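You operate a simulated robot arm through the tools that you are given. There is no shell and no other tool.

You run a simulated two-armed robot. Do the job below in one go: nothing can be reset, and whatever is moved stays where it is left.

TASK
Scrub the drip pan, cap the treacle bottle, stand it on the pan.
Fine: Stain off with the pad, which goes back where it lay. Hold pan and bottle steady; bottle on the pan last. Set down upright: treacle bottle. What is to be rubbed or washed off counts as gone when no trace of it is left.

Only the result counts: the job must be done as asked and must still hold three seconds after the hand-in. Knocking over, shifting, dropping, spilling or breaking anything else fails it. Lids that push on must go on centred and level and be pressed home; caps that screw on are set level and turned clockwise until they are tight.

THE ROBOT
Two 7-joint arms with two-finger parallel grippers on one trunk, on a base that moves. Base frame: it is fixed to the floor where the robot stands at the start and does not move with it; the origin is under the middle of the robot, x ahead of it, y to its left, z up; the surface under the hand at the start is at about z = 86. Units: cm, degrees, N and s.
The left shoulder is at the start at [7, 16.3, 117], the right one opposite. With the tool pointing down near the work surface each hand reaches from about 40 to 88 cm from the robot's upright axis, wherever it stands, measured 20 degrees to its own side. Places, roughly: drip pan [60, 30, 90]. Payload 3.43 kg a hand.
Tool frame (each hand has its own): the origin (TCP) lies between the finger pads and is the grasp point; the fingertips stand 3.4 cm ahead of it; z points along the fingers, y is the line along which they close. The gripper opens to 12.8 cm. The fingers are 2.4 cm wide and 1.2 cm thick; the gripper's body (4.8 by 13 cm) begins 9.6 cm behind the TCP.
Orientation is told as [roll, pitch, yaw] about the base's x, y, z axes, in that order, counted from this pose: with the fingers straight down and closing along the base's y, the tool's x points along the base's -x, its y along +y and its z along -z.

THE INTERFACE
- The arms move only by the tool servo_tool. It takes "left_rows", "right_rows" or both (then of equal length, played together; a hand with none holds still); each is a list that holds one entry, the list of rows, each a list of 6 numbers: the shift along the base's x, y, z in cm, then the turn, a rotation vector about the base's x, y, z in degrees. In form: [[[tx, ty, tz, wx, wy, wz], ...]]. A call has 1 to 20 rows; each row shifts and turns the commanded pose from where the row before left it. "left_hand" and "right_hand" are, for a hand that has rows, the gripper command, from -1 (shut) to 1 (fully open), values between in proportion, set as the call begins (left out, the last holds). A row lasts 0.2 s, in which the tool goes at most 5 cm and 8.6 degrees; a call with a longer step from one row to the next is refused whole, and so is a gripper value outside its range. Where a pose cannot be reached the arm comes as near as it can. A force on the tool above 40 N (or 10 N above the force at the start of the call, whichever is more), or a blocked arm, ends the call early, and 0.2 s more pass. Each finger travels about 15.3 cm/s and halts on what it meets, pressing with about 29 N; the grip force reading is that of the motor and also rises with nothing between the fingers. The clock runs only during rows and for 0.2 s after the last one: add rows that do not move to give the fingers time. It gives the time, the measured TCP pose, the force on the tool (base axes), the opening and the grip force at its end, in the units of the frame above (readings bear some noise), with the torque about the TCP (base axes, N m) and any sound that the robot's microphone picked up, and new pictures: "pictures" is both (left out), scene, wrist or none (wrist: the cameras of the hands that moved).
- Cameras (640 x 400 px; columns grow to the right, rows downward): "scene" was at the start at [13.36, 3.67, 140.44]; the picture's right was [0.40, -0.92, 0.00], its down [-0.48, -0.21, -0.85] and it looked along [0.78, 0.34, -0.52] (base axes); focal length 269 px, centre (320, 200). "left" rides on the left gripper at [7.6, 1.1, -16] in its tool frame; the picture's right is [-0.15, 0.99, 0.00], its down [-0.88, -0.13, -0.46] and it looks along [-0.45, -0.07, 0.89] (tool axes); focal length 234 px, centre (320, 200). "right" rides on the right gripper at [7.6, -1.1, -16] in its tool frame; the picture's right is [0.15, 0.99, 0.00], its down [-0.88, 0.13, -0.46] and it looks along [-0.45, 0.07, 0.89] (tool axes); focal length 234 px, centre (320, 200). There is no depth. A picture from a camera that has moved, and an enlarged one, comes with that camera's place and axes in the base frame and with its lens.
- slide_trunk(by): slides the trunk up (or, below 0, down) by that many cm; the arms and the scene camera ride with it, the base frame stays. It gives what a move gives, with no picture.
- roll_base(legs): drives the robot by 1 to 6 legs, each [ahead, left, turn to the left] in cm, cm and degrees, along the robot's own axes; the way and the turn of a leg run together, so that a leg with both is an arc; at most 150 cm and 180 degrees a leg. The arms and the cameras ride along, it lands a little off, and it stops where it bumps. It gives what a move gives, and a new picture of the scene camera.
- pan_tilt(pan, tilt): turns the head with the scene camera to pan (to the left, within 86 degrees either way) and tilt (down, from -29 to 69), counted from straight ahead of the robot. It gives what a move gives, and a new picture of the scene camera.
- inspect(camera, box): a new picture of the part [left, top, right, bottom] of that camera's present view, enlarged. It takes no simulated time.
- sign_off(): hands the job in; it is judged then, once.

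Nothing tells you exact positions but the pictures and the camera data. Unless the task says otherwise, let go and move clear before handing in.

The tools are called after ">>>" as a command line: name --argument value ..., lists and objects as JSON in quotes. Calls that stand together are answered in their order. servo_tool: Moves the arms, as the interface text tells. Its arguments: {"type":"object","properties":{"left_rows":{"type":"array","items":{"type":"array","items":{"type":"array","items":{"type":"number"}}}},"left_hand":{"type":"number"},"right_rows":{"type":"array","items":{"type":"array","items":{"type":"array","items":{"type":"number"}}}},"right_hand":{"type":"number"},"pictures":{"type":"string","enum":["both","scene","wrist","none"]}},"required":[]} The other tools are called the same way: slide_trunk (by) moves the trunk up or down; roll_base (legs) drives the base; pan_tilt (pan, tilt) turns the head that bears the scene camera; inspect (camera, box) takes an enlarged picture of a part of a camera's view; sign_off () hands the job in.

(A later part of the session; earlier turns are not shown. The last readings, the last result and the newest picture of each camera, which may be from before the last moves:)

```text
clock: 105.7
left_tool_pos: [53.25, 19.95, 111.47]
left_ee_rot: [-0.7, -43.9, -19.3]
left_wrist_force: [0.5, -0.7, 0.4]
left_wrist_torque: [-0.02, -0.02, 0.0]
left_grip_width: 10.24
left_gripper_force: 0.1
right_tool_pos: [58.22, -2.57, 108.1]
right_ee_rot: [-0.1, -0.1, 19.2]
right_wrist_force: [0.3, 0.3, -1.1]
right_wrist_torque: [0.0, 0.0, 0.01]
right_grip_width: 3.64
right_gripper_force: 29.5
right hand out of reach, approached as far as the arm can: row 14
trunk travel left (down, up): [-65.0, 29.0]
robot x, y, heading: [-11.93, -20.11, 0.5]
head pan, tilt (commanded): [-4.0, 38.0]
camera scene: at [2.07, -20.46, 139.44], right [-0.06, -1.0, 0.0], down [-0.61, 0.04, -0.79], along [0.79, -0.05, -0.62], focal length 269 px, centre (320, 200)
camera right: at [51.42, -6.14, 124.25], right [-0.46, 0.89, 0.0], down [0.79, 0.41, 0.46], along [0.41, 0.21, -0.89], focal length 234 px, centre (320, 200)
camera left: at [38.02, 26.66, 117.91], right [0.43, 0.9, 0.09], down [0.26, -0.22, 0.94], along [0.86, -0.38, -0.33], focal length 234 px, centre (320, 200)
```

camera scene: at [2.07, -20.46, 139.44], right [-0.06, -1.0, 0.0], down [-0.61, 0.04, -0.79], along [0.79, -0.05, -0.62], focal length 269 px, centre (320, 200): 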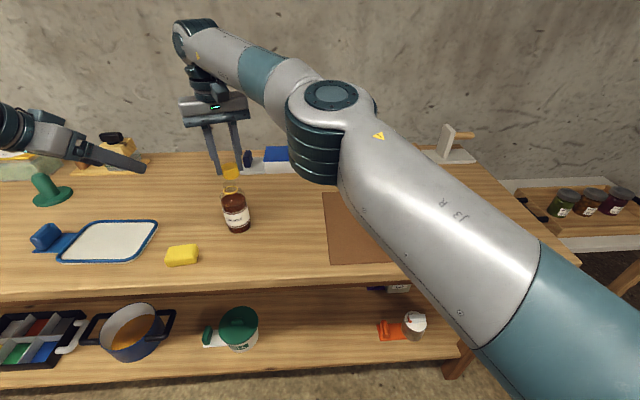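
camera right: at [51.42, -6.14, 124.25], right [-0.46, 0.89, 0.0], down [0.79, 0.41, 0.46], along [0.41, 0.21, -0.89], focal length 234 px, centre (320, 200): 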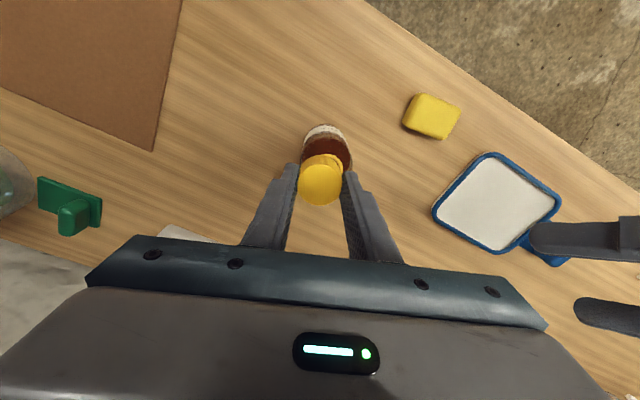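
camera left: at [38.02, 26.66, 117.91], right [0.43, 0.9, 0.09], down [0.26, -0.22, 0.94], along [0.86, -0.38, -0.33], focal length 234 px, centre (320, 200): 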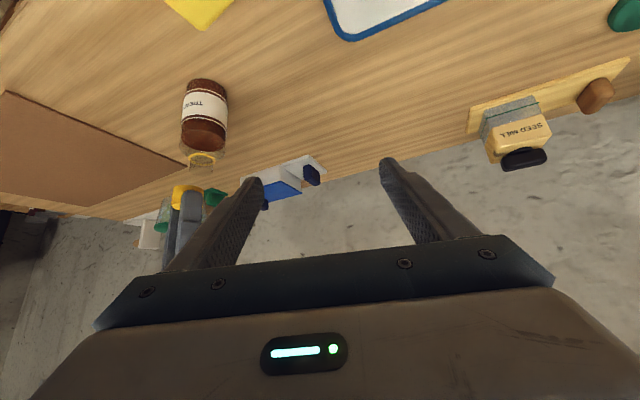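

The right arm is nearly fully stretched here, so I need a middle station. I'll retract the right hand a bit and move the base forward 4 cm and left 12 cm.

>>> servo_tool --right_rows '[[[-1, -1.3, 0.2, 0, 0, 0], [-1.2, -1.3, 0.2, 0, 0, 0], [-1.2, -1.5, 0.2, 0, 0, 0], [-1.2, -1.5, 0.2, 0, 0, 0], [-1.2, -1.5, 0.2, 0, 0, 0], [-1.2, -1.5, 0, 0, 0, 0], [-1.2, -1.5, 0, 0, 0, 0], [0, 0, 0, 0, 0, 0]]]' --pictures "none"

>>> roll_base --legs '[[4, 12, 0]]'

```text
clock: 107.5
left_tool_pos: [53.22, 20.04, 111.5]
left_ee_rot: [-0.8, -43.8, -19.0]
left_wrist_force: [-0.4, 0.5, 1.1]
left_wrist_torque: [-0.04, -0.01, -0.02]
left_grip_width: 10.24
left_gripper_force: 0.1
right_tool_pos: [49.86, -12.43, 109.26]
right_ee_rot: [0.0, 0.0, 19.3]
right_wrist_force: [1.1, -0.2, 0.1]
right_wrist_torque: [0.0, -0.01, 0.0]
right_grip_width: 3.63
right_gripper_force: 29.5
trunk travel left (down, up): [-65.0, 29.0]
robot x, y, heading: [-11.59, -20.07, 0.6]
head pan, tilt (commanded): [-4.0, 38.0]
```

```text
clock: 108.8
left_tool_pos: [56.83, 32.1, 111.55]
left_ee_rot: [-0.7, -43.9, -19.1]
left_wrist_force: [0.3, -1.5, -0.3]
left_wrist_torque: [0.01, -0.05, 0.05]
left_grip_width: 10.25
left_gripper_force: 0.0
right_tool_pos: [53.61, -0.42, 109.17]
right_ee_rot: [0.2, 0.1, 19.3]
right_wrist_force: [0.5, 0.3, 0.3]
right_wrist_torque: [0.02, 0.0, 0.0]
right_grip_width: 3.63
right_gripper_force: 28.9
trunk travel left (down, up): [-65.0, 29.0]
robot x, y, heading: [-7.72, -7.75, 0.6]
head pan, tilt (commanded): [-4.0, 38.0]
camera scene: at [5.78, -8.47, 139.45], right [-0.06, -1.0, 0.0], down [-0.61, 0.04, -0.79], along [0.79, -0.05, -0.62], focal length 269 px, centre (320, 200)
```

scene: 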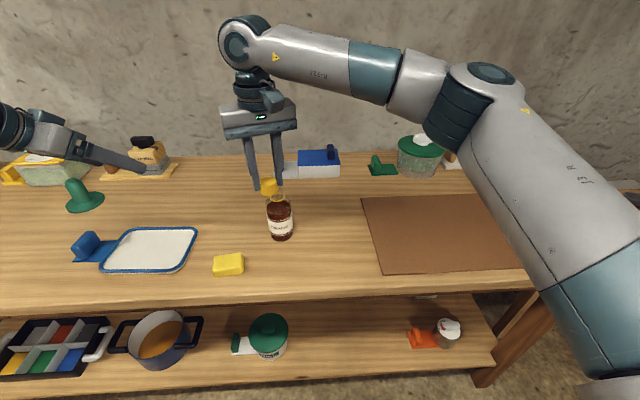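

I'll park the right hand to the right and bring the left hand over the bottle in the 45° pose.

>>> servo_tool --right_rows '[[[-0.4, -2, 0, 0, 0, 0], [-0.4, -2, 0, 0, 0, 0], [-0.4, -2, 0, 0, 0, 0], [-0.4, -2, 0, 0, 0, 0], [-0.4, -2, 0, 0, 0, 0], [-0.4, -2, 0, 0, 0, 0], [-0.4, -2, 0, 0, 0, 0], [-0.4, -2, 0, 0, 0, 0], [-0.4, -2, 0, 0, 0, 0], [0, 0, 0, 0, 0, 0], [0, 0, 0, 0, 0, 0], [0, 0, 0, 0, 0, 0], [0, 0, 0, 0, 0, 0], [0, 0, 0, 0, 0, 0], [0, 0, 0, 0, 0, 0], [0, 0, 0, 0, 0, 0], [0, 0, 0, 0, 0, 0], [0, 0, 0, 0, 0, 0]]]' --left_rows '[[[0.12, -1.95, -0.1, 0, 0, 0], [0.12, -1.95, -0.1, 0, 0, 0], [0.12, -1.95, -0.1, 0, 0, 0], [0.12, -1.95, -0.1, 0, 0, 0], [0.12, -1.95, -0.1, 0, 0, 0], [0.12, -1.95, -0.1, 0, 0, 0], [0.12, -1.95, -0.1, 0, 0, 0], [0.12, -1.95, -0.1, 0, 0, 0], [0.12, -1.95, -0.1, 0, 0, 0], [0.12, -1.95, -0.1, 0, 0, 0], [0.12, -1.95, -0.1, 0, 0, 0], [0.12, -1.95, -0.1, 0, 0, 0], [0.12, -1.95, -0.1, 0, 0, 0], [0.12, -1.95, -0.1, 0, 0, 0], [0.12, -1.95, -0.1, 0, 0, 0], [0.12, -1.95, -0.1, 0, 0, 0], [0.12, -1.95, -0.1, 0, 0, 0], [0, 0, 0, 0, 0, 0]]]' --pictures "both"

```text
clock: 112.6
left_tool_pos: [58.74, -0.46, 110.06]
left_ee_rot: [-0.8, -44.1, -19.1]
left_wrist_force: [-0.5, -0.9, -0.6]
left_wrist_torque: [-0.01, -0.01, -0.01]
left_grip_width: 10.25
left_gripper_force: 0.1
left hand out of reach, approached as far as the arm can: row 17
right_tool_pos: [49.96, -18.22, 109.31]
right_ee_rot: [-0.1, 0.0, 19.4]
right_wrist_force: [-0.1, -0.1, 0.0]
right_wrist_torque: [-0.05, -0.02, -0.02]
right_grip_width: 3.64
right_gripper_force: 28.5
trunk travel left (down, up): [-65.0, 29.0]
robot x, y, heading: [-8.44, -8.46, 0.4]
head pan, tilt (commanded): [-4.0, 38.0]
camera scene: at [5.74, -8.41, 139.45], right [-0.06, -1.0, 0.0], down [-0.61, 0.04, -0.79], along [0.79, -0.05, -0.62], focal length 269 px, centre (320, 200)
camera right: at [43.18, -21.82, 125.31], right [-0.46, 0.89, 0.0], down [0.79, 0.41, 0.46], along [0.4, 0.21, -0.89], focal length 234 px, centre (320, 200)
camera left: at [43.46, 6.22, 116.42], right [0.43, 0.9, 0.09], down [0.26, -0.22, 0.94], along [0.86, -0.38, -0.33], focal length 234 px, centre (320, 200)
```

scene: 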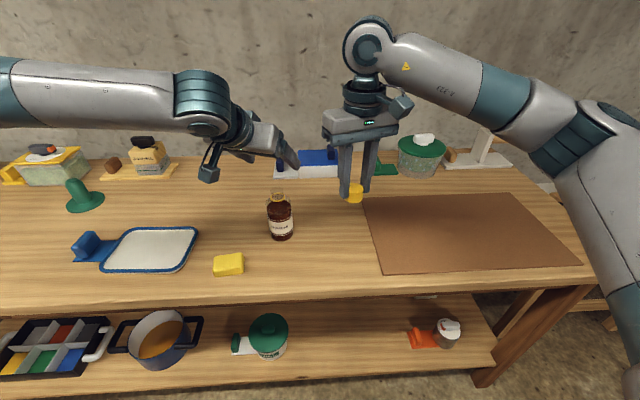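
right: 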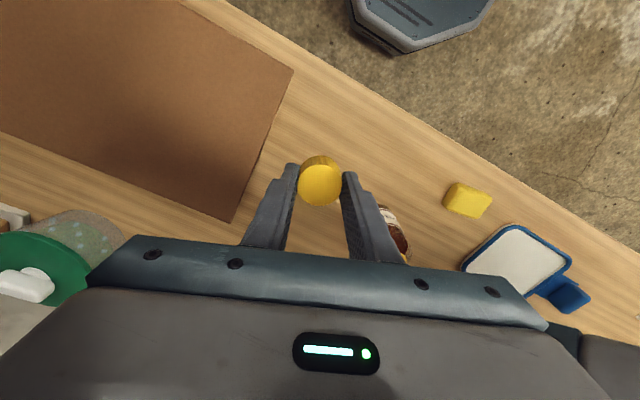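
left: 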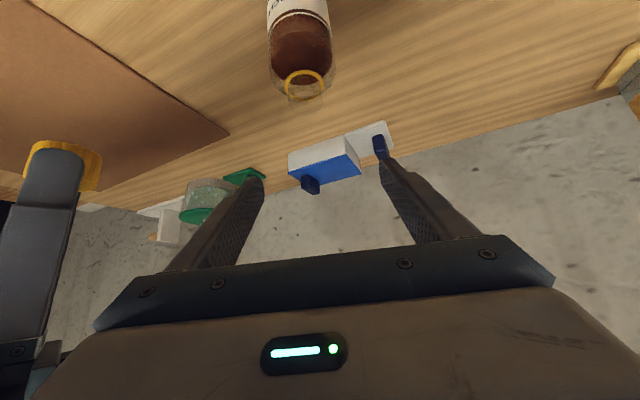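

The left limit looks tied to hand direction versus forearm direction. I'll yaw the left hand further right, so it comes from the left-front like the forearm, and then retry.

>>> servo_tool --left_rows '[[[0, 0.2, 0, 0, 0, -7.75], [0, 0.1, 0, 0, 0, -7.75], [0, 0, 0, 0, 0, -7.75], [0, 0, 0, 0, 0, -7.75], [0.1, -0.3, -0.5, 0, 0, 0], [0.05, -0.3, -0.5, 0, 0, 0], [0, 0, -0.5, 0, 0, 0], [0, 0, 0, 0, 0, 0]]]' --pictures "both"

```text
clock: 114.4
left_tool_pos: [59.02, -0.8, 108.36]
left_ee_rot: [-0.7, -43.9, -50.1]
left_wrist_force: [0.4, -0.4, 0.9]
left_wrist_torque: [-0.03, 0.0, -0.02]
left_grip_width: 10.23
left_gripper_force: 0.0
right_tool_pos: [49.93, -18.26, 109.26]
right_ee_rot: [0.1, 0.0, 19.2]
right_wrist_force: [0.5, -0.2, -0.6]
right_wrist_torque: [0.01, 0.01, -0.02]
right_grip_width: 3.64
right_gripper_force: 29.0
trunk travel left (down, up): [-65.0, 29.0]
robot x, y, heading: [-7.97, -8.05, 0.1]
head pan, tilt (commanded): [-4.0, 38.0]
camera scene: at [5.81, -8.42, 139.44], right [-0.06, -1.0, 0.0], down [-0.61, 0.04, -0.79], along [0.79, -0.05, -0.62], focal length 269 px, centre (320, 200)
camera left: at [49.31, 12.72, 114.79], right [0.83, 0.55, 0.09], down [0.11, -0.32, 0.94], along [0.54, -0.77, -0.33], focal length 234 px, centre (320, 200)
```

scene: 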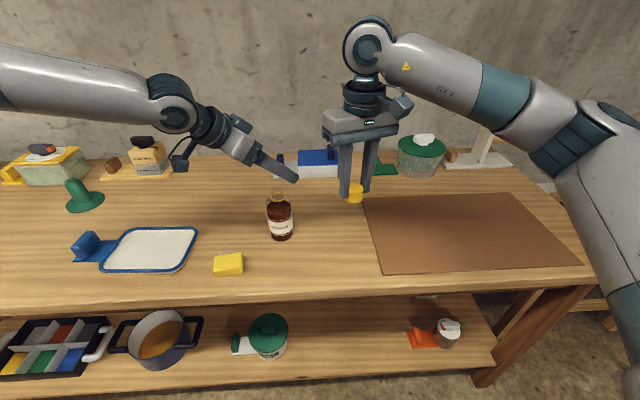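
left: 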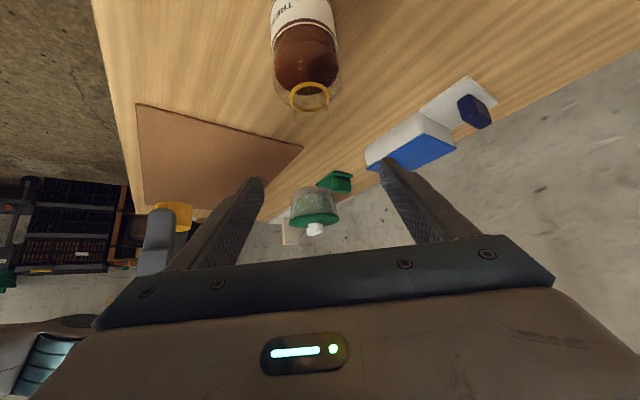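

This pose works over the bottle with no reach warning. I'll re-measure the bottle's position before descending.

>>> inspect --camera "scene" --box '[240, 180, 320, 250]'

>>> inspect --camera "left" --box '[240, 0, 380, 120]'

>>> inspect --camera "right" --box '[340, 180, 440, 280]'

```text
5.71 times, centred on (280, 215) of scene
camera zoom: at [5.81, -8.42, 139.44], right [-0.06, -1.0, 0.0], down [-0.61, 0.04, -0.79], along [0.79, -0.05, -0.62], focal length 1538 px, centre (549, 114)
```

zoom: 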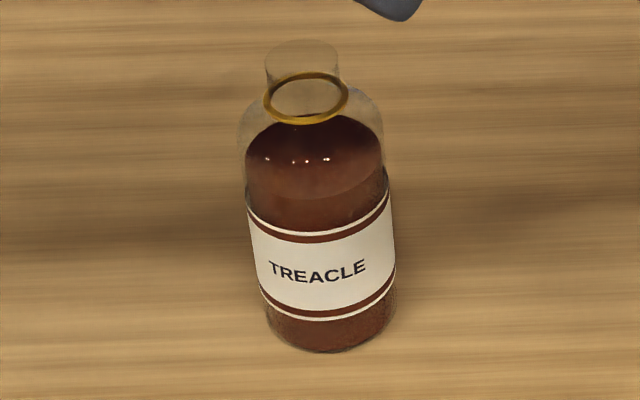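

```text
3.33 times, centred on (310, 60) of left
camera zoom: at [49.31, 12.72, 114.79], right [0.83, 0.55, 0.09], down [0.11, -0.32, 0.94], along [0.54, -0.77, -0.33], focal length 781 px, centre (353, 667)
```

zoom: 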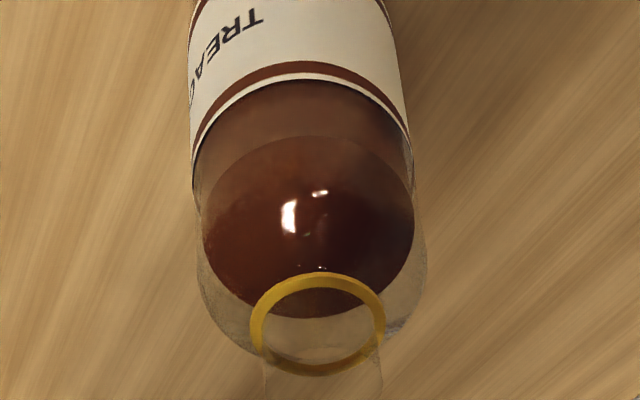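

```text
4.00 times, centred on (390, 230) of right
camera zoom: at [43.25, -21.84, 125.28], right [-0.46, 0.89, 0.0], down [0.79, 0.41, 0.46], along [0.4, 0.21, -0.89], focal length 937 px, centre (40, 80)
```

zoom: 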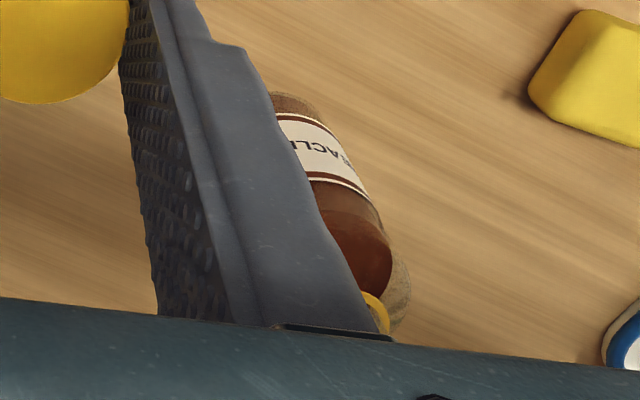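

The bottle's axis is now at about [59.05, -1.3]. I'll descend in stages, checking for drift each time.

>>> servo_tool --left_rows '[[[0, -0.1, -1.2, 0, 0, 0], [0, -0.1, -1.2, 0, 0, 0], [0, -0.1, -1.2, 0, 0, 0], [0, -0.1, -1.2, 0, 0, 0], [0, -0.1, -1.2, 0, 0, 0], [0, 0, 0, 0, 0, 0]]]' --pictures "none"

>>> servo_tool --left_rows '[[[0, 0, -1, 0, 0, 0], [0, 0, -1, 0, 0, 0], [0, 0, -1, 0, 0, 0], [0, 0, 0, 0, 0, 0]]]' --pictures "both"

```text
clock: 115.8
left_tool_pos: [58.83, -1.37, 102.34]
left_ee_rot: [-0.7, -43.9, -50.1]
left_wrist_force: [-0.1, 1.0, -0.5]
left_wrist_torque: [0.03, 0.02, 0.01]
left_grip_width: 10.24
left_gripper_force: 0.3
right_tool_pos: [50.07, -18.25, 109.22]
right_ee_rot: [-0.1, 0.0, 19.3]
right_wrist_force: [0.2, 0.3, 0.1]
right_wrist_torque: [-0.02, -0.03, 0.01]
right_grip_width: 3.65
right_gripper_force: 29.4
trunk travel left (down, up): [-65.0, 29.0]
robot x, y, heading: [-7.75, -8.01, 0.6]
head pan, tilt (commanded): [-4.0, 38.0]
```

```text
clock: 116.8
left_tool_pos: [58.69, -1.2, 99.32]
left_ee_rot: [-0.6, -43.8, -50.1]
left_wrist_force: [-0.1, 0.5, 0.4]
left_wrist_torque: [-0.02, 0.0, 0.01]
left_grip_width: 10.24
left_gripper_force: 0.1
right_tool_pos: [49.95, -18.18, 109.2]
right_ee_rot: [0.0, -0.1, 19.2]
right_wrist_force: [-0.4, -0.8, -0.6]
right_wrist_torque: [-0.01, -0.01, 0.02]
right_grip_width: 3.63
right_gripper_force: 29.0
trunk travel left (down, up): [-65.0, 29.0]
robot x, y, heading: [-7.96, -7.92, 0.4]
head pan, tilt (commanded): [-4.0, 38.0]
camera scene: at [5.8, -8.41, 139.44], right [-0.06, -1.0, 0.0], down [-0.61, 0.04, -0.79], along [0.79, -0.05, -0.62], focal length 269 px, centre (320, 200)
camera left: at [49.17, 12.28, 105.76], right [0.83, 0.55, 0.09], down [0.11, -0.32, 0.94], along [0.54, -0.77, -0.33], focal length 234 px, centre (320, 200)
```

scene: 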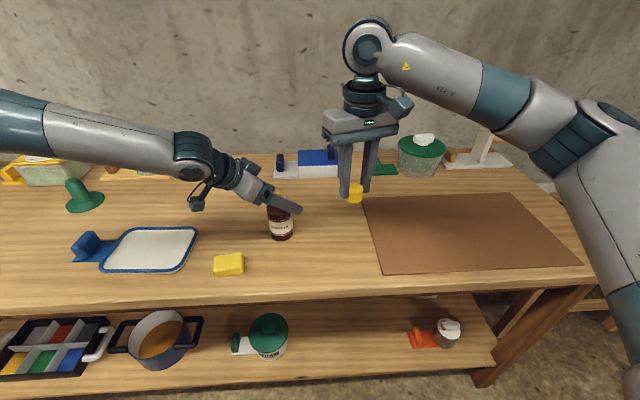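
left: 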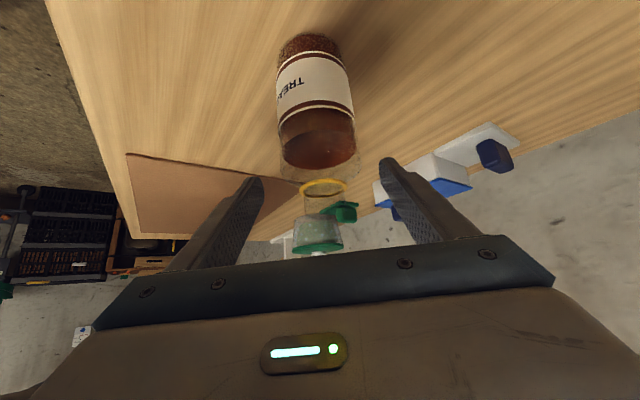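

No drift this time, and the bottle sits centred between the fingers. I'll keep descending to grasp height.

>>> servo_tool --left_rows '[[[0.05, 0, -1, 0, 0, 0], [0.05, 0, -1, 0, 0, 0], [0.05, 0, -1, 0, 0, 0], [0, 0, -1, 0, 0, 0], [0, 0, 0, 0, 0, 0]]]' --pictures "none"

>>> servo_tool --left_rows '[[[0.05, 0, -1, 0, 0, 0], [0.05, 0, -1, 0, 0, 0], [0, 0, -1, 0, 0, 0], [0, 0, -0.6, 0, 0, 0], [0, 0, 0, 0, 0, 0]]]' --pictures "both"

```text
clock: 118.0
left_tool_pos: [58.44, -0.29, 95.8]
left_ee_rot: [-0.6, -43.9, -50.1]
left_wrist_force: [0.3, -0.4, -1.1]
left_wrist_torque: [-0.04, 0.0, 0.0]
left_grip_width: 10.21
left_gripper_force: 0.0
left hand out of reach, approached as far as the arm can: row 3, 4
right_tool_pos: [49.93, -18.23, 109.32]
right_ee_rot: [0.0, 0.0, 19.3]
right_wrist_force: [-0.1, -0.2, 0.3]
right_wrist_torque: [0.01, -0.02, 0.01]
right_grip_width: 3.64
right_gripper_force: 29.3
trunk travel left (down, up): [-65.0, 29.0]
robot x, y, heading: [-7.9, -7.97, 0.4]
head pan, tilt (commanded): [-4.0, 38.0]
```

```text
clock: 119.2
left_tool_pos: [57.64, 1.06, 93.35]
left_ee_rot: [-0.6, -43.8, -50.1]
left_wrist_force: [0.1, -0.4, 0.2]
left_wrist_torque: [0.0, 0.01, 0.0]
left_grip_width: 10.26
left_gripper_force: 0.1
left hand out of reach, approached as far as the arm can: row 1, 2, 3, 4
right_tool_pos: [49.95, -18.29, 109.12]
right_ee_rot: [0.1, 0.0, 19.3]
right_wrist_force: [1.0, 0.2, -0.2]
right_wrist_torque: [0.01, -0.01, 0.0]
right_grip_width: 3.62
right_gripper_force: 28.8
trunk travel left (down, up): [-65.0, 29.0]
robot x, y, heading: [-7.53, -8.04, 0.3]
head pan, tilt (commanded): [-4.0, 38.0]
camera scene: at [5.82, -8.41, 139.44], right [-0.06, -1.0, 0.0], down [-0.61, 0.04, -0.79], along [0.79, -0.05, -0.62], focal length 269 px, centre (320, 200)
camera left: at [48.13, 14.62, 99.85], right [0.83, 0.55, 0.09], down [0.11, -0.32, 0.94], along [0.54, -0.77, -0.33], focal length 234 px, centre (320, 200)
```

scene: 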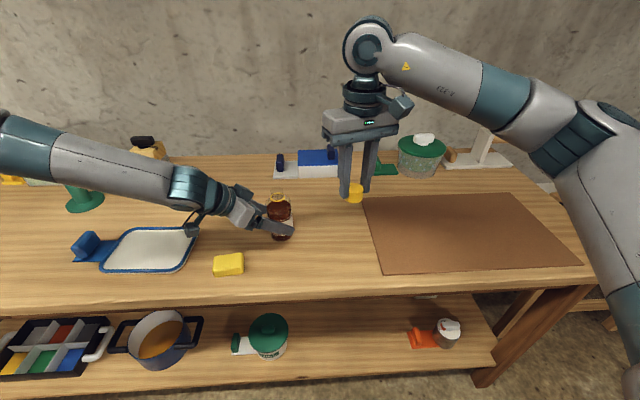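
left: 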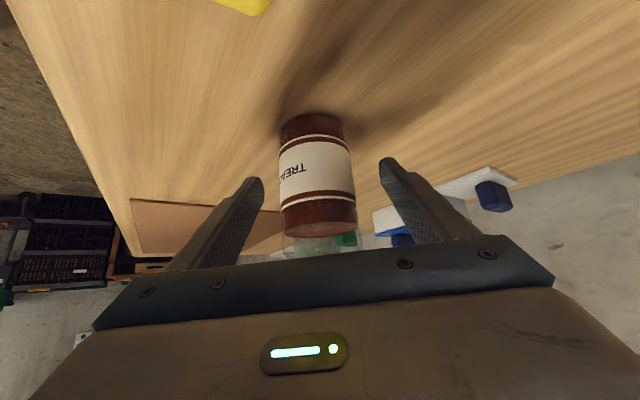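

The arm runs out of downward room here, so I'll raise the left hand straight up and lower the trunk 8 cm. Low targets then become easy for it.

>>> servo_tool --left_rows '[[[0, 0, 1.5, 0, 0, 0], [0, 0, 2, 0, 0, 0], [0, 0, 2, 0, 0, 0], [0.2, -0.3, 2, 0, 0, 0], [0.3, -0.5, 2, 0, 0, 0], [0.3, -0.5, 2, 0, 0, 0], [0.3, -0.5, 2, 0, 0, 0], [0.3, -0.5, 2, 0, 0, 0], [0, 0, 0, 0, 0, 0]]]' --pictures "none"

>>> slide_trunk --by -8

>>> servo_tool --left_rows '[[[0, 0, 0, 0, 0, 0]]]' --pictures "both"

```text
clock: 121.2
left_tool_pos: [58.97, -1.34, 109.05]
left_ee_rot: [-0.8, -43.9, -50.1]
left_wrist_force: [0.5, 0.0, -0.5]
left_wrist_torque: [-0.01, 0.01, 0.03]
left_grip_width: 10.26
left_gripper_force: 0.1
right_tool_pos: [50.15, -18.22, 109.24]
right_ee_rot: [0.1, 0.0, 19.3]
right_wrist_force: [0.9, 0.1, 1.2]
right_wrist_torque: [0.0, -0.01, 0.0]
right_grip_width: 3.63
right_gripper_force: 29.2
trunk travel left (down, up): [-65.0, 29.0]
robot x, y, heading: [-7.9, -7.93, 0.7]
head pan, tilt (commanded): [-4.0, 38.0]
```

```text
clock: 122.3
left_tool_pos: [58.99, -1.45, 101.1]
left_ee_rot: [-0.7, -43.9, -50.0]
left_wrist_force: [0.1, 0.3, 0.9]
left_wrist_torque: [-0.01, 0.04, -0.03]
left_grip_width: 10.25
left_gripper_force: 0.0
right_tool_pos: [49.98, -18.24, 101.32]
right_ee_rot: [0.0, 0.1, 19.3]
right_wrist_force: [-1.7, -0.5, 0.3]
right_wrist_torque: [-0.03, 0.01, 0.0]
right_grip_width: 3.66
right_gripper_force: 29.0
trunk travel left (down, up): [-57.0, 37.0]
robot x, y, heading: [-7.9, -8.61, 0.7]
head pan, tilt (commanded): [-4.0, 38.0]
```

```text
clock: 122.7
left_tool_pos: [59.06, -1.31, 101.12]
left_ee_rot: [-0.7, -43.9, -50.0]
left_wrist_force: [0.2, 0.0, -1.1]
left_wrist_torque: [-0.01, 0.02, -0.01]
left_grip_width: 10.23
left_gripper_force: 0.0
right_tool_pos: [50.05, -18.18, 101.26]
right_ee_rot: [0.0, 0.0, 19.3]
right_wrist_force: [-0.2, -0.6, 0.0]
right_wrist_torque: [0.0, 0.0, -0.01]
right_grip_width: 3.63
right_gripper_force: 29.5
trunk travel left (down, up): [-57.0, 37.0]
robot x, y, heading: [-8.37, -8.28, 0.7]
head pan, tilt (commanded): [-4.0, 38.0]
camera scene: at [5.83, -8.4, 131.44], right [-0.06, -1.0, 0.0], down [-0.61, 0.04, -0.79], along [0.79, -0.05, -0.62], focal length 269 px, centre (320, 200)
camera left: at [49.39, 12.18, 107.45], right [0.83, 0.55, 0.09], down [0.11, -0.32, 0.94], along [0.54, -0.77, -0.33], focal length 234 px, centre (320, 200)
```

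scene: 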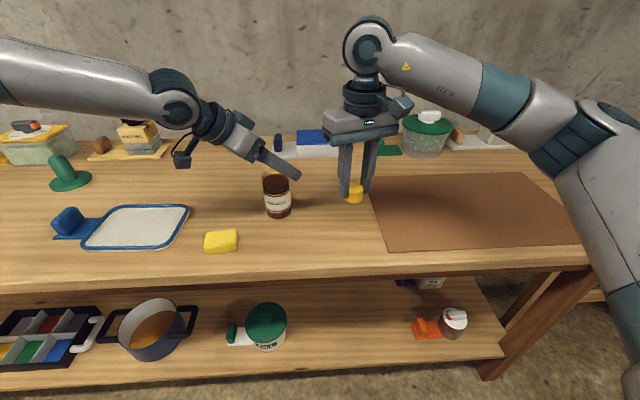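
left: 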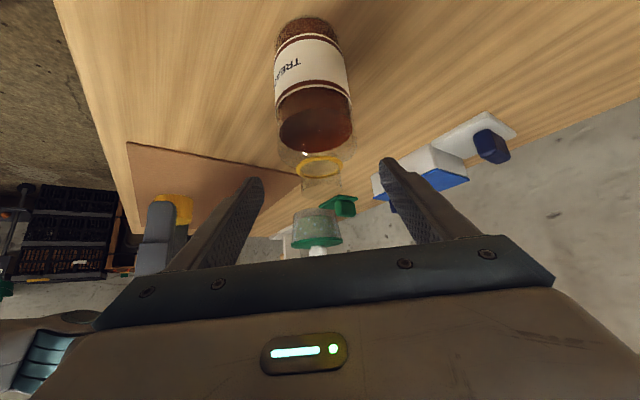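

The trunk is lowered and the bottle is still centred, so I'll descend again in stages.

>>> servo_tool --left_rows '[[[0, 0, -1.2, 0, 0, 0], [0, 0, -1.2, 0, 0, 0], [0, 0, -1.2, 0, 0, 0], [0, 0, -1.2, 0, 0, 0], [0, 0, 0, 0, 0, 0]]]' --pictures "none"

>>> servo_tool --left_rows '[[[0, 0, -1.2, 0, 0, 0], [0, 0, -1.2, 0, 0, 0], [0, 0, 0, 0, 0, 0]]]' --pictures "wrist"

```text
clock: 123.9
left_tool_pos: [58.86, -1.36, 96.28]
left_ee_rot: [-0.7, -43.8, -50.2]
left_wrist_force: [-0.3, -0.4, -0.1]
left_wrist_torque: [-0.01, 0.01, 0.0]
left_grip_width: 10.26
left_gripper_force: 0.0
right_tool_pos: [49.93, -18.32, 101.41]
right_ee_rot: [0.0, 0.0, 19.3]
right_wrist_force: [-0.4, -1.2, 0.5]
right_wrist_torque: [-0.02, 0.0, 0.01]
right_grip_width: 3.65
right_gripper_force: 29.0
trunk travel left (down, up): [-57.0, 37.0]
robot x, y, heading: [-7.78, -8.02, 0.4]
head pan, tilt (commanded): [-4.0, 38.0]
```

```text
clock: 124.7
left_tool_pos: [59.1, -1.42, 93.84]
left_ee_rot: [-0.6, -43.8, -50.1]
left_wrist_force: [0.1, 0.4, 0.2]
left_wrist_torque: [0.02, -0.01, -0.02]
left_grip_width: 10.25
left_gripper_force: 0.0
right_tool_pos: [49.97, -18.15, 101.22]
right_ee_rot: [0.0, 0.0, 19.3]
right_wrist_force: [-0.3, 0.0, 0.5]
right_wrist_torque: [-0.01, 0.0, 0.0]
right_grip_width: 3.65
right_gripper_force: 28.7
trunk travel left (down, up): [-57.0, 37.0]
robot x, y, heading: [-7.72, -7.98, 0.3]
head pan, tilt (commanded): [-4.0, 38.0]
camera left: at [49.43, 12.19, 100.24], right [0.83, 0.55, 0.09], down [0.11, -0.32, 0.94], along [0.54, -0.77, -0.33], focal length 234 px, centre (320, 200)
```

left: 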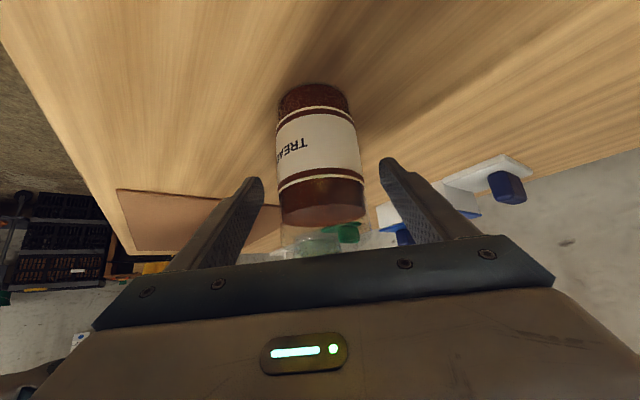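

>>> servo_tool --left_rows '[[[0, 0.05, -1.0, 0, 0, 0], [0, 0.05, -0.8, 0, 0, 0], [0, 0, 0, 0, 0, 0]]]' --pictures "wrist"

>>> servo_tool --left_rows '[[[0, 0, 0, 0, 0, 0], [0, 0, 0, 0, 0, 0], [0, 0, 0, 0, 0, 0], [0, 0, 0, 0, 0, 0]]]' --left_hand -1 --pictures "both"

```text
clock: 125.5
left_tool_pos: [58.87, -1.21, 91.87]
left_ee_rot: [-0.7, -43.9, -50.1]
left_wrist_force: [-0.6, -0.1, 0.1]
left_wrist_torque: [0.02, -0.02, 0.0]
left_grip_width: 10.24
left_gripper_force: 0.0
right_tool_pos: [50.01, -18.18, 101.22]
right_ee_rot: [0.0, 0.0, 19.4]
right_wrist_force: [0.0, 0.6, -1.1]
right_wrist_torque: [0.03, -0.01, 0.03]
right_grip_width: 3.62
right_gripper_force: 29.2
trunk travel left (down, up): [-57.0, 37.0]
robot x, y, heading: [-7.96, -8.22, 0.6]
head pan, tilt (commanded): [-4.0, 38.0]
camera left: at [49.33, 12.33, 98.33], right [0.83, 0.55, 0.09], down [0.11, -0.32, 0.94], along [0.54, -0.77, -0.33], focal length 234 px, centre (320, 200)
```

left: 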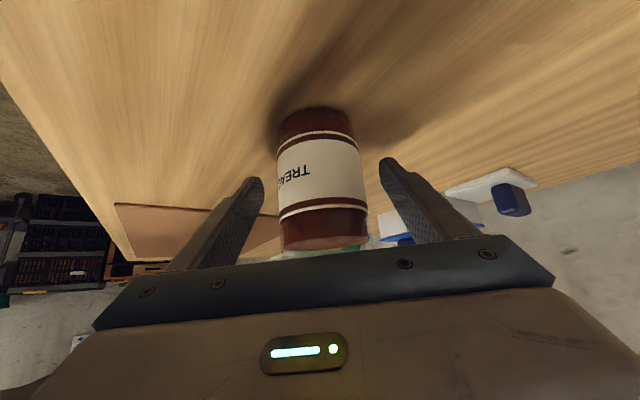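

```text
clock: 126.5
left_tool_pos: [58.93, -1.19, 91.93]
left_ee_rot: [-0.6, -43.9, -50.1]
left_wrist_force: [1.5, 0.4, 0.5]
left_wrist_torque: [0.12, -0.12, -0.02]
left_grip_width: 6.33
left_gripper_force: 28.7
right_tool_pos: [50.0, -18.25, 101.26]
right_ee_rot: [0.0, -0.1, 19.3]
right_wrist_force: [0.3, -0.2, 0.4]
right_wrist_torque: [-0.02, -0.03, 0.01]
right_grip_width: 3.63
right_gripper_force: 29.1
trunk travel left (down, up): [-57.0, 37.0]
robot x, y, heading: [-8.02, -7.97, 0.5]
head pan, tilt (commanded): [-4.0, 38.0]
camera scene: at [5.82, -8.4, 131.44], right [-0.06, -1.0, 0.0], down [-0.61, 0.04, -0.79], along [0.79, -0.05, -0.62], focal length 269 px, centre (320, 200)
camera left: at [49.35, 12.34, 98.33], right [0.83, 0.55, 0.09], down [0.11, -0.32, 0.94], along [0.54, -0.77, -0.33], focal length 234 px, centre (320, 200)
```

scene: 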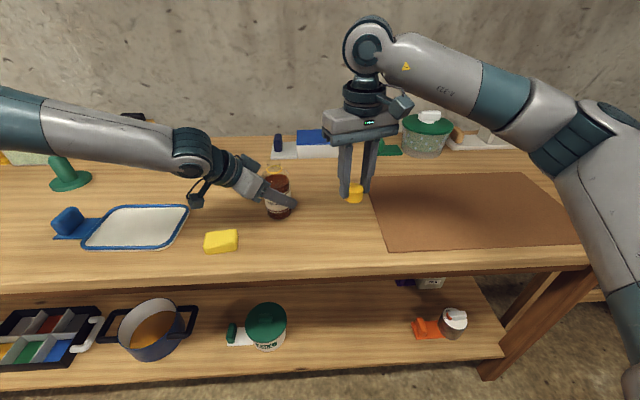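
left: 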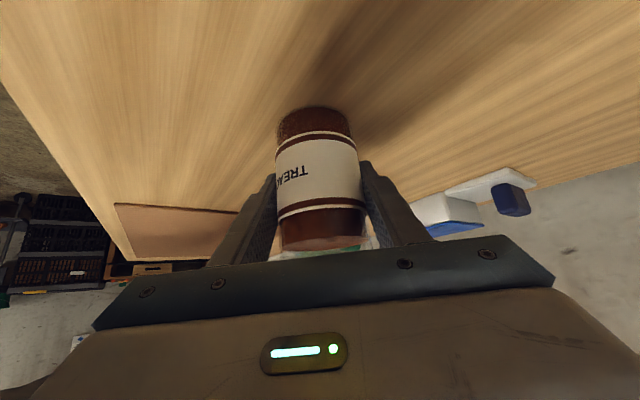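

The left hand now holds the bottle (6.3 cm wide). I'll raise the cap and bring it over the bottle with its lower edge above the neck.

>>> servo_tool --right_rows '[[[0, 0, 1.9, 0, 0, 0], [0, 0, 1.9, 0, 0, 0], [0, 0, 1.9, 0, 0, 0], [0, 0, 1.8, 0, 0, 0], [0.99, 1.88, 0, 0, 0, 0], [0.99, 1.88, 0, 0, 0, 0], [0.99, 1.88, 0, 0, 0, 0], [0.99, 1.88, 0, 0, 0, 0], [0.99, 1.88, 0, 0, 0, 0], [0.99, 1.88, 0, 0, 0, 0], [0.99, 1.88, 0, 0, 0, 0], [0.99, 1.88, 0, 0, 0, 0], [0.99, 1.88, 0, 0, 0, 0], [0, 0, 0, 0, 0, 0]]]' --pictures "both"

>>> inspect --camera "scene" --box '[220, 110, 340, 230]'

>>> inspect --camera "right" --box '[260, 120, 380, 240]'

```text
clock: 129.5
left_tool_pos: [58.95, -1.18, 92.0]
left_ee_rot: [-0.6, -43.9, -50.2]
left_wrist_force: [0.7, 1.0, 2.3]
left_wrist_torque: [0.12, -0.1, 0.03]
left_grip_width: 6.32
left_gripper_force: 28.8
right_tool_pos: [59.0, -1.1, 108.78]
right_ee_rot: [0.0, 0.0, 19.3]
right_wrist_force: [0.1, -0.7, -0.6]
right_wrist_torque: [0.03, -0.02, -0.02]
right_grip_width: 3.65
right_gripper_force: 28.7
trunk travel left (down, up): [-57.0, 37.0]
robot x, y, heading: [-7.95, -8.12, 0.6]
head pan, tilt (commanded): [-4.0, 38.0]
camera scene: at [5.78, -8.43, 131.45], right [-0.06, -1.0, 0.0], down [-0.61, 0.04, -0.79], along [0.79, -0.05, -0.62], focal length 269 px, centre (320, 200)
camera right: at [52.26, -4.8, 124.84], right [-0.46, 0.89, 0.0], down [0.79, 0.41, 0.46], along [0.4, 0.21, -0.89], focal length 234 px, centre (320, 200)
```

scene: 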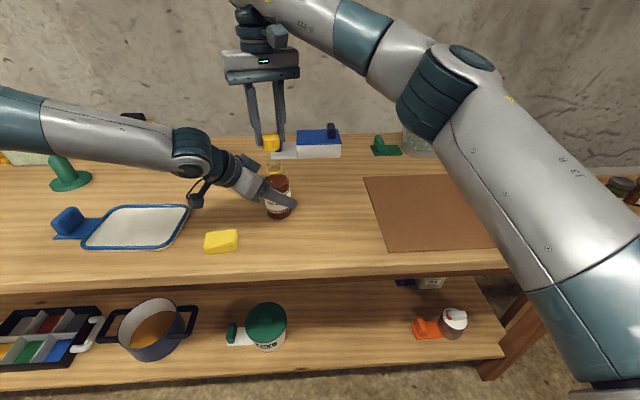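
right: 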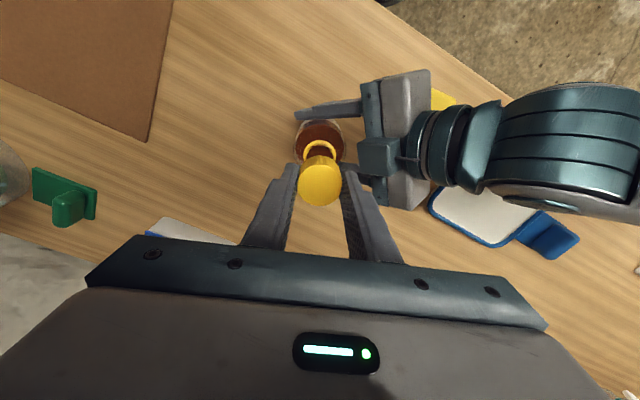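

```text
3.33 times, centred on (280, 170) of scene
camera zoom: at [5.78, -8.43, 131.45], right [-0.06, -1.0, 0.0], down [-0.61, 0.04, -0.79], along [0.79, -0.05, -0.62], focal length 897 px, centre (453, 300)
```

zoom: 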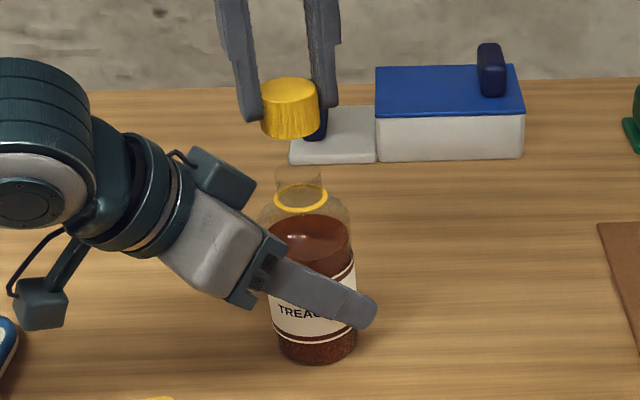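

```text
3.33 times, centred on (320, 180) of right
camera zoom: at [52.26, -4.8, 124.84], right [-0.46, 0.89, 0.0], down [0.79, 0.41, 0.46], along [0.4, 0.21, -0.89], focal length 781 px, centre (320, 267)
```

zoom: 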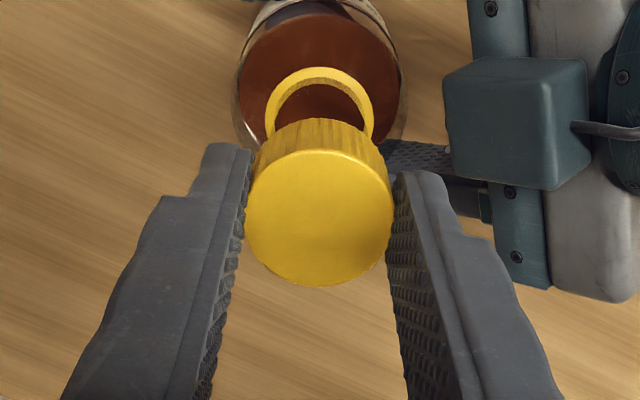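

There's a box on top of the left gripper about 3.5 cm from the bottle's axis, which is tight for the right fingers. I'll regrip the bottle 1.2 cm nearer the left fingertips to gain clearance.

>>> servo_tool --left_rows '[[[0, 0, 0, 0, 0, 0], [0, 0, 0, 0, 0, 0], [0, 0, 0, 0, 0, 0], [-0.26, 0.31, 0.2, 0, 0, 0], [-0.26, 0.31, 0.2, 0, 0, 0], [-0.26, 0.31, 0.2, 0, 0, 0], [0, 0, 0, 0, 0, 0]]]' --left_hand 0.3 --pictures "none"

>>> servo_tool --left_rows '[[[0, 0, 0, 0, 0, 0], [0, 0, 0, 0, 0, 0], [0, 0, 0, 0, 0, 0], [0, 0, 0, 0, 0, 0]]]' --left_hand -1 --pictures "both"

>>> inspect --camera "scene" --box '[220, 110, 340, 230]'

>>> inspect --camera "right" --box '[260, 120, 380, 240]'

```text
clock: 131.1
left_tool_pos: [58.28, -0.41, 92.62]
left_ee_rot: [-0.6, -43.9, -50.0]
left_wrist_force: [-0.8, 0.1, 0.3]
left_wrist_torque: [0.0, 0.03, 0.0]
left_grip_width: 8.36
left_gripper_force: 0.1
right_tool_pos: [59.05, -1.26, 108.84]
right_ee_rot: [0.0, 0.0, 19.2]
right_wrist_force: [0.7, -0.3, -0.1]
right_wrist_torque: [-0.03, 0.0, 0.0]
right_grip_width: 3.62
right_gripper_force: 28.9
trunk travel left (down, up): [-57.0, 37.0]
robot x, y, heading: [-8.16, -7.99, 0.6]
head pan, tilt (commanded): [-4.0, 38.0]
```

```text
clock: 132.1
left_tool_pos: [58.27, -0.22, 92.74]
left_ee_rot: [-0.6, -43.9, -50.2]
left_wrist_force: [1.3, 1.7, 4.3]
left_wrist_torque: [0.18, -0.27, 0.06]
left_grip_width: 6.27
left_gripper_force: 28.9
right_tool_pos: [58.96, -1.11, 108.82]
right_ee_rot: [0.0, 0.0, 19.3]
right_wrist_force: [-0.1, 0.0, -0.5]
right_wrist_torque: [0.02, 0.0, 0.01]
right_grip_width: 3.66
right_gripper_force: 29.3
trunk travel left (down, up): [-57.0, 37.0]
robot x, y, heading: [-8.14, -7.55, 0.9]
head pan, tilt (commanded): [-4.0, 38.0]
camera scene: at [5.79, -8.37, 131.45], right [-0.06, -1.0, 0.0], down [-0.61, 0.04, -0.79], along [0.79, -0.05, -0.62], focal length 269 px, centre (320, 200)
camera left: at [48.59, 13.23, 98.97], right [0.83, 0.55, 0.09], down [0.11, -0.32, 0.94], along [0.55, -0.77, -0.33], focal length 234 px, centre (320, 200)
```

scene: 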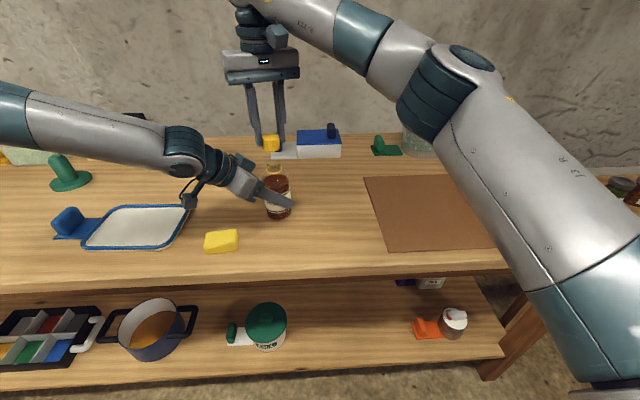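
left: 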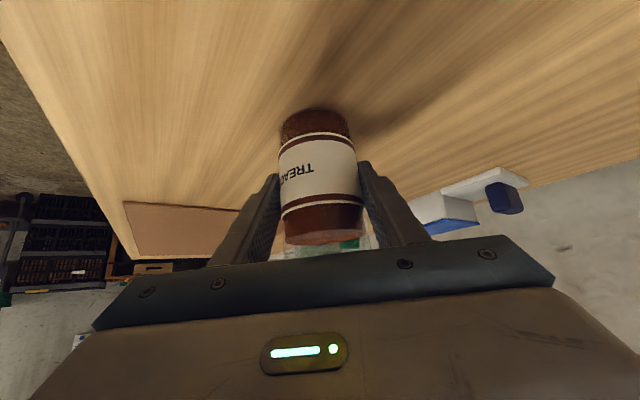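

```text
3.33 times, centred on (280, 170) of scene
camera zoom: at [5.79, -8.37, 131.45], right [-0.06, -1.0, 0.0], down [-0.61, 0.04, -0.79], along [0.79, -0.05, -0.62], focal length 897 px, centre (453, 300)
```

zoom: 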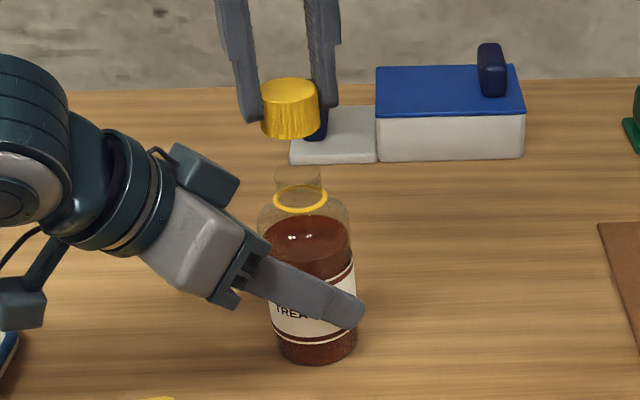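

```text
3.33 times, centred on (320, 180) of right
camera zoom: at [52.26, -4.76, 124.82], right [-0.46, 0.89, 0.0], down [0.79, 0.41, 0.46], along [0.4, 0.21, -0.89], focal length 781 px, centre (320, 267)
```

zoom: 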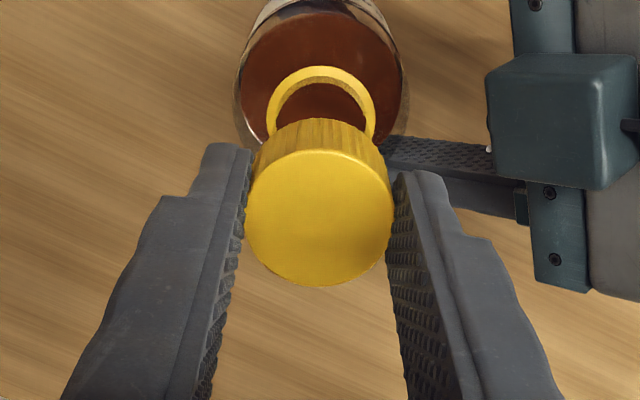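

Clearance is much better now. While still hovering, I'll test how far the right hand can yaw counter-clockwise here, to get the longest clockwise turning stroke.

>>> servo_tool --right_rows '[[[0, 0, 0, 0, 0, 8], [0, 0, 0, 0, 0, 8], [0, 0, 0, 0, 0, 8], [0, 0, 0, 0, 0, 8], [0, 0, 0, 0, 0, 8], [0, 0, 0, 0, 0, 0]]]' --pictures "none"

```text
clock: 133.5
left_tool_pos: [58.19, -0.37, 92.63]
left_ee_rot: [-0.7, -43.8, -50.1]
left_wrist_force: [-1.0, -0.3, 3.9]
left_wrist_torque: [0.09, -0.2, 0.02]
left_grip_width: 6.29
left_gripper_force: 28.7
right_tool_pos: [56.32, -1.65, 108.02]
right_ee_rot: [-0.2, -0.1, 59.1]
right_wrist_force: [-0.4, -0.1, -0.2]
right_wrist_torque: [-0.01, 0.03, 0.03]
right_grip_width: 3.62
right_gripper_force: 28.9
right hand out of reach, approached as far as the arm can: row 5
trunk travel left (down, up): [-57.0, 37.0]
robot x, y, heading: [-7.9, -8.5, 0.3]
head pan, tilt (commanded): [-4.0, 38.0]
```

The upper limit is about +50°. Next I'll recentre and test the clockwise side, still hovering.

>>> servo_tool --right_rows '[[[1.27, 0.22, 0.4, 0, 0, -8], [1.27, 0.22, 0.4, 0, 0, -8], [0, 0, 0, 0, 0, -8.5], [0, 0, 0, 0, 0, -8.5], [0, 0, 0, 0, 0, -8.5], [0, 0, 0, 0, 0, -8.5], [0, 0, 0, 0, 0, -8.5], [0, 0, 0, 0, 0, -8.5], [0, 0, 0, 0, 0, -8.5], [0, 0, 0, 0, 0, -8.5], [0, 0, 0, 0, 0, -8.5], [0, 0, 0, 0, 0, -8.5], [0, 0, 0, 0, 0, -8.5], [0, 0, 0, 0, 0, -8.5], [0, 0, 0, 0, 0, -8.5], [0, 0, 0, 0, 0, -8.5], [0, 0, 0, 0, 0, 0]]]' --pictures "none"

>>> servo_tool --right_rows '[[[0, 0, 0, 0, 0, -8.5], [0, 0, 0, 0, 0, -8.5], [0, 0, 0, 0, 0, -8.5], [0, 0, 0, 0, 0, -8.5], [0, 0, 0, 0, 0, -8.5], [0, 0, 0, 0, 0, -8.5], [0, 0, 0, 0, 0, 0]]]' --pictures "both"

```text
clock: 137.1
left_tool_pos: [58.07, -0.39, 92.63]
left_ee_rot: [-0.7, -43.8, -50.1]
left_wrist_force: [-0.5, -0.1, 3.1]
left_wrist_torque: [0.06, -0.17, 0.05]
left_grip_width: 6.28
left_gripper_force: 28.9
right_tool_pos: [58.93, -1.2, 109.01]
right_ee_rot: [0.0, 0.0, -75.9]
right_wrist_force: [-0.1, -0.3, 0.0]
right_wrist_torque: [0.0, 0.0, 0.0]
right_grip_width: 3.65
right_gripper_force: 28.7
trunk travel left (down, up): [-57.0, 37.0]
robot x, y, heading: [-7.88, -7.98, 0.6]
head pan, tilt (commanded): [-4.0, 38.0]
```

```text
clock: 138.7
left_tool_pos: [58.07, -0.35, 92.63]
left_ee_rot: [-0.7, -43.9, -50.1]
left_wrist_force: [0.3, 0.6, 3.2]
left_wrist_torque: [0.11, -0.18, 0.02]
left_grip_width: 6.26
left_gripper_force: 29.3
right_tool_pos: [58.9, -1.16, 108.94]
right_ee_rot: [0.0, 0.0, -126.8]
right_wrist_force: [-0.1, 1.0, 0.9]
right_wrist_torque: [-0.04, -0.01, 0.0]
right_grip_width: 3.63
right_gripper_force: 29.1
trunk travel left (down, up): [-57.0, 37.0]
robot x, y, heading: [-8.09, -7.99, 0.5]
head pan, tilt (commanded): [-4.0, 38.0]
camera scene: at [5.77, -8.4, 131.45], right [-0.06, -1.0, 0.0], down [-0.61, 0.04, -0.79], along [0.79, -0.05, -0.62], focal length 269 px, centre (320, 200)
camera right: at [62.66, 5.47, 125.01], right [0.88, -0.48, 0.0], down [-0.42, -0.78, 0.46], along [-0.22, -0.4, -0.89], focal length 234 px, centre (320, 200)
```

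scene: 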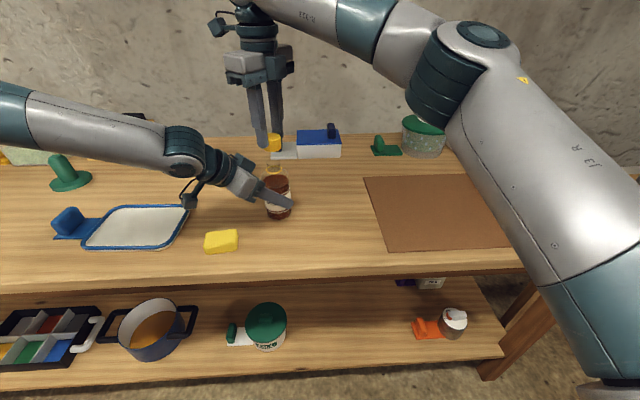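
right: 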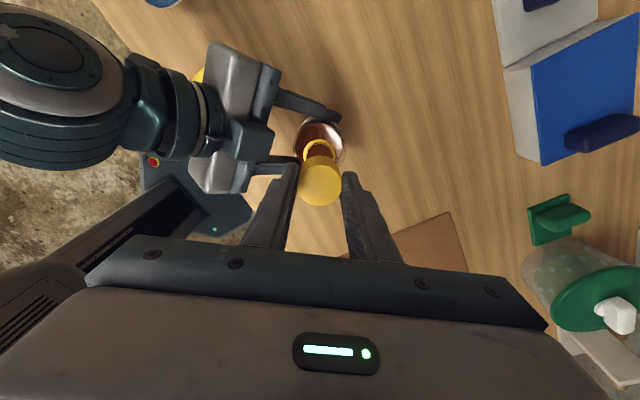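

The range is large: +48° down to at least -127°. I'll probe a bit further, then return to +45° for the first stroke.

>>> servo_tool --right_rows '[[[0, 0, 0, 0, 0, -8.5], [0, 0, 0, 0, 0, -8.5], [0, 0, 0, 0, 0, -8.5], [0, 0, 0, 0, 0, -8.5], [0, 0, 0, 0, 0, -8.5], [0, 0, 0, 0, 0, -8.5], [0, 0, 0, 0, 0, -8.5], [0, 0, 0, 0, 0, -8.5], [0, 0, 0, 0, 0, 0]]]' --pictures "none"

```text
clock: 140.7
left_tool_pos: [58.26, -0.36, 92.59]
left_ee_rot: [-0.8, -44.0, -50.2]
left_wrist_force: [0.9, 1.6, 3.7]
left_wrist_torque: [0.08, -0.17, 0.02]
left_grip_width: 6.25
left_gripper_force: 29.0
right_tool_pos: [59.09, -1.17, 108.96]
right_ee_rot: [0.0, 0.0, 165.2]
right_wrist_force: [-0.8, -0.2, 0.0]
right_wrist_torque: [0.01, -0.01, 0.02]
right_grip_width: 3.61
right_gripper_force: 29.5
trunk travel left (down, up): [-57.0, 37.0]
robot x, y, heading: [-8.06, -7.74, 0.5]
head pan, tilt (commanded): [-4.0, 38.0]
```

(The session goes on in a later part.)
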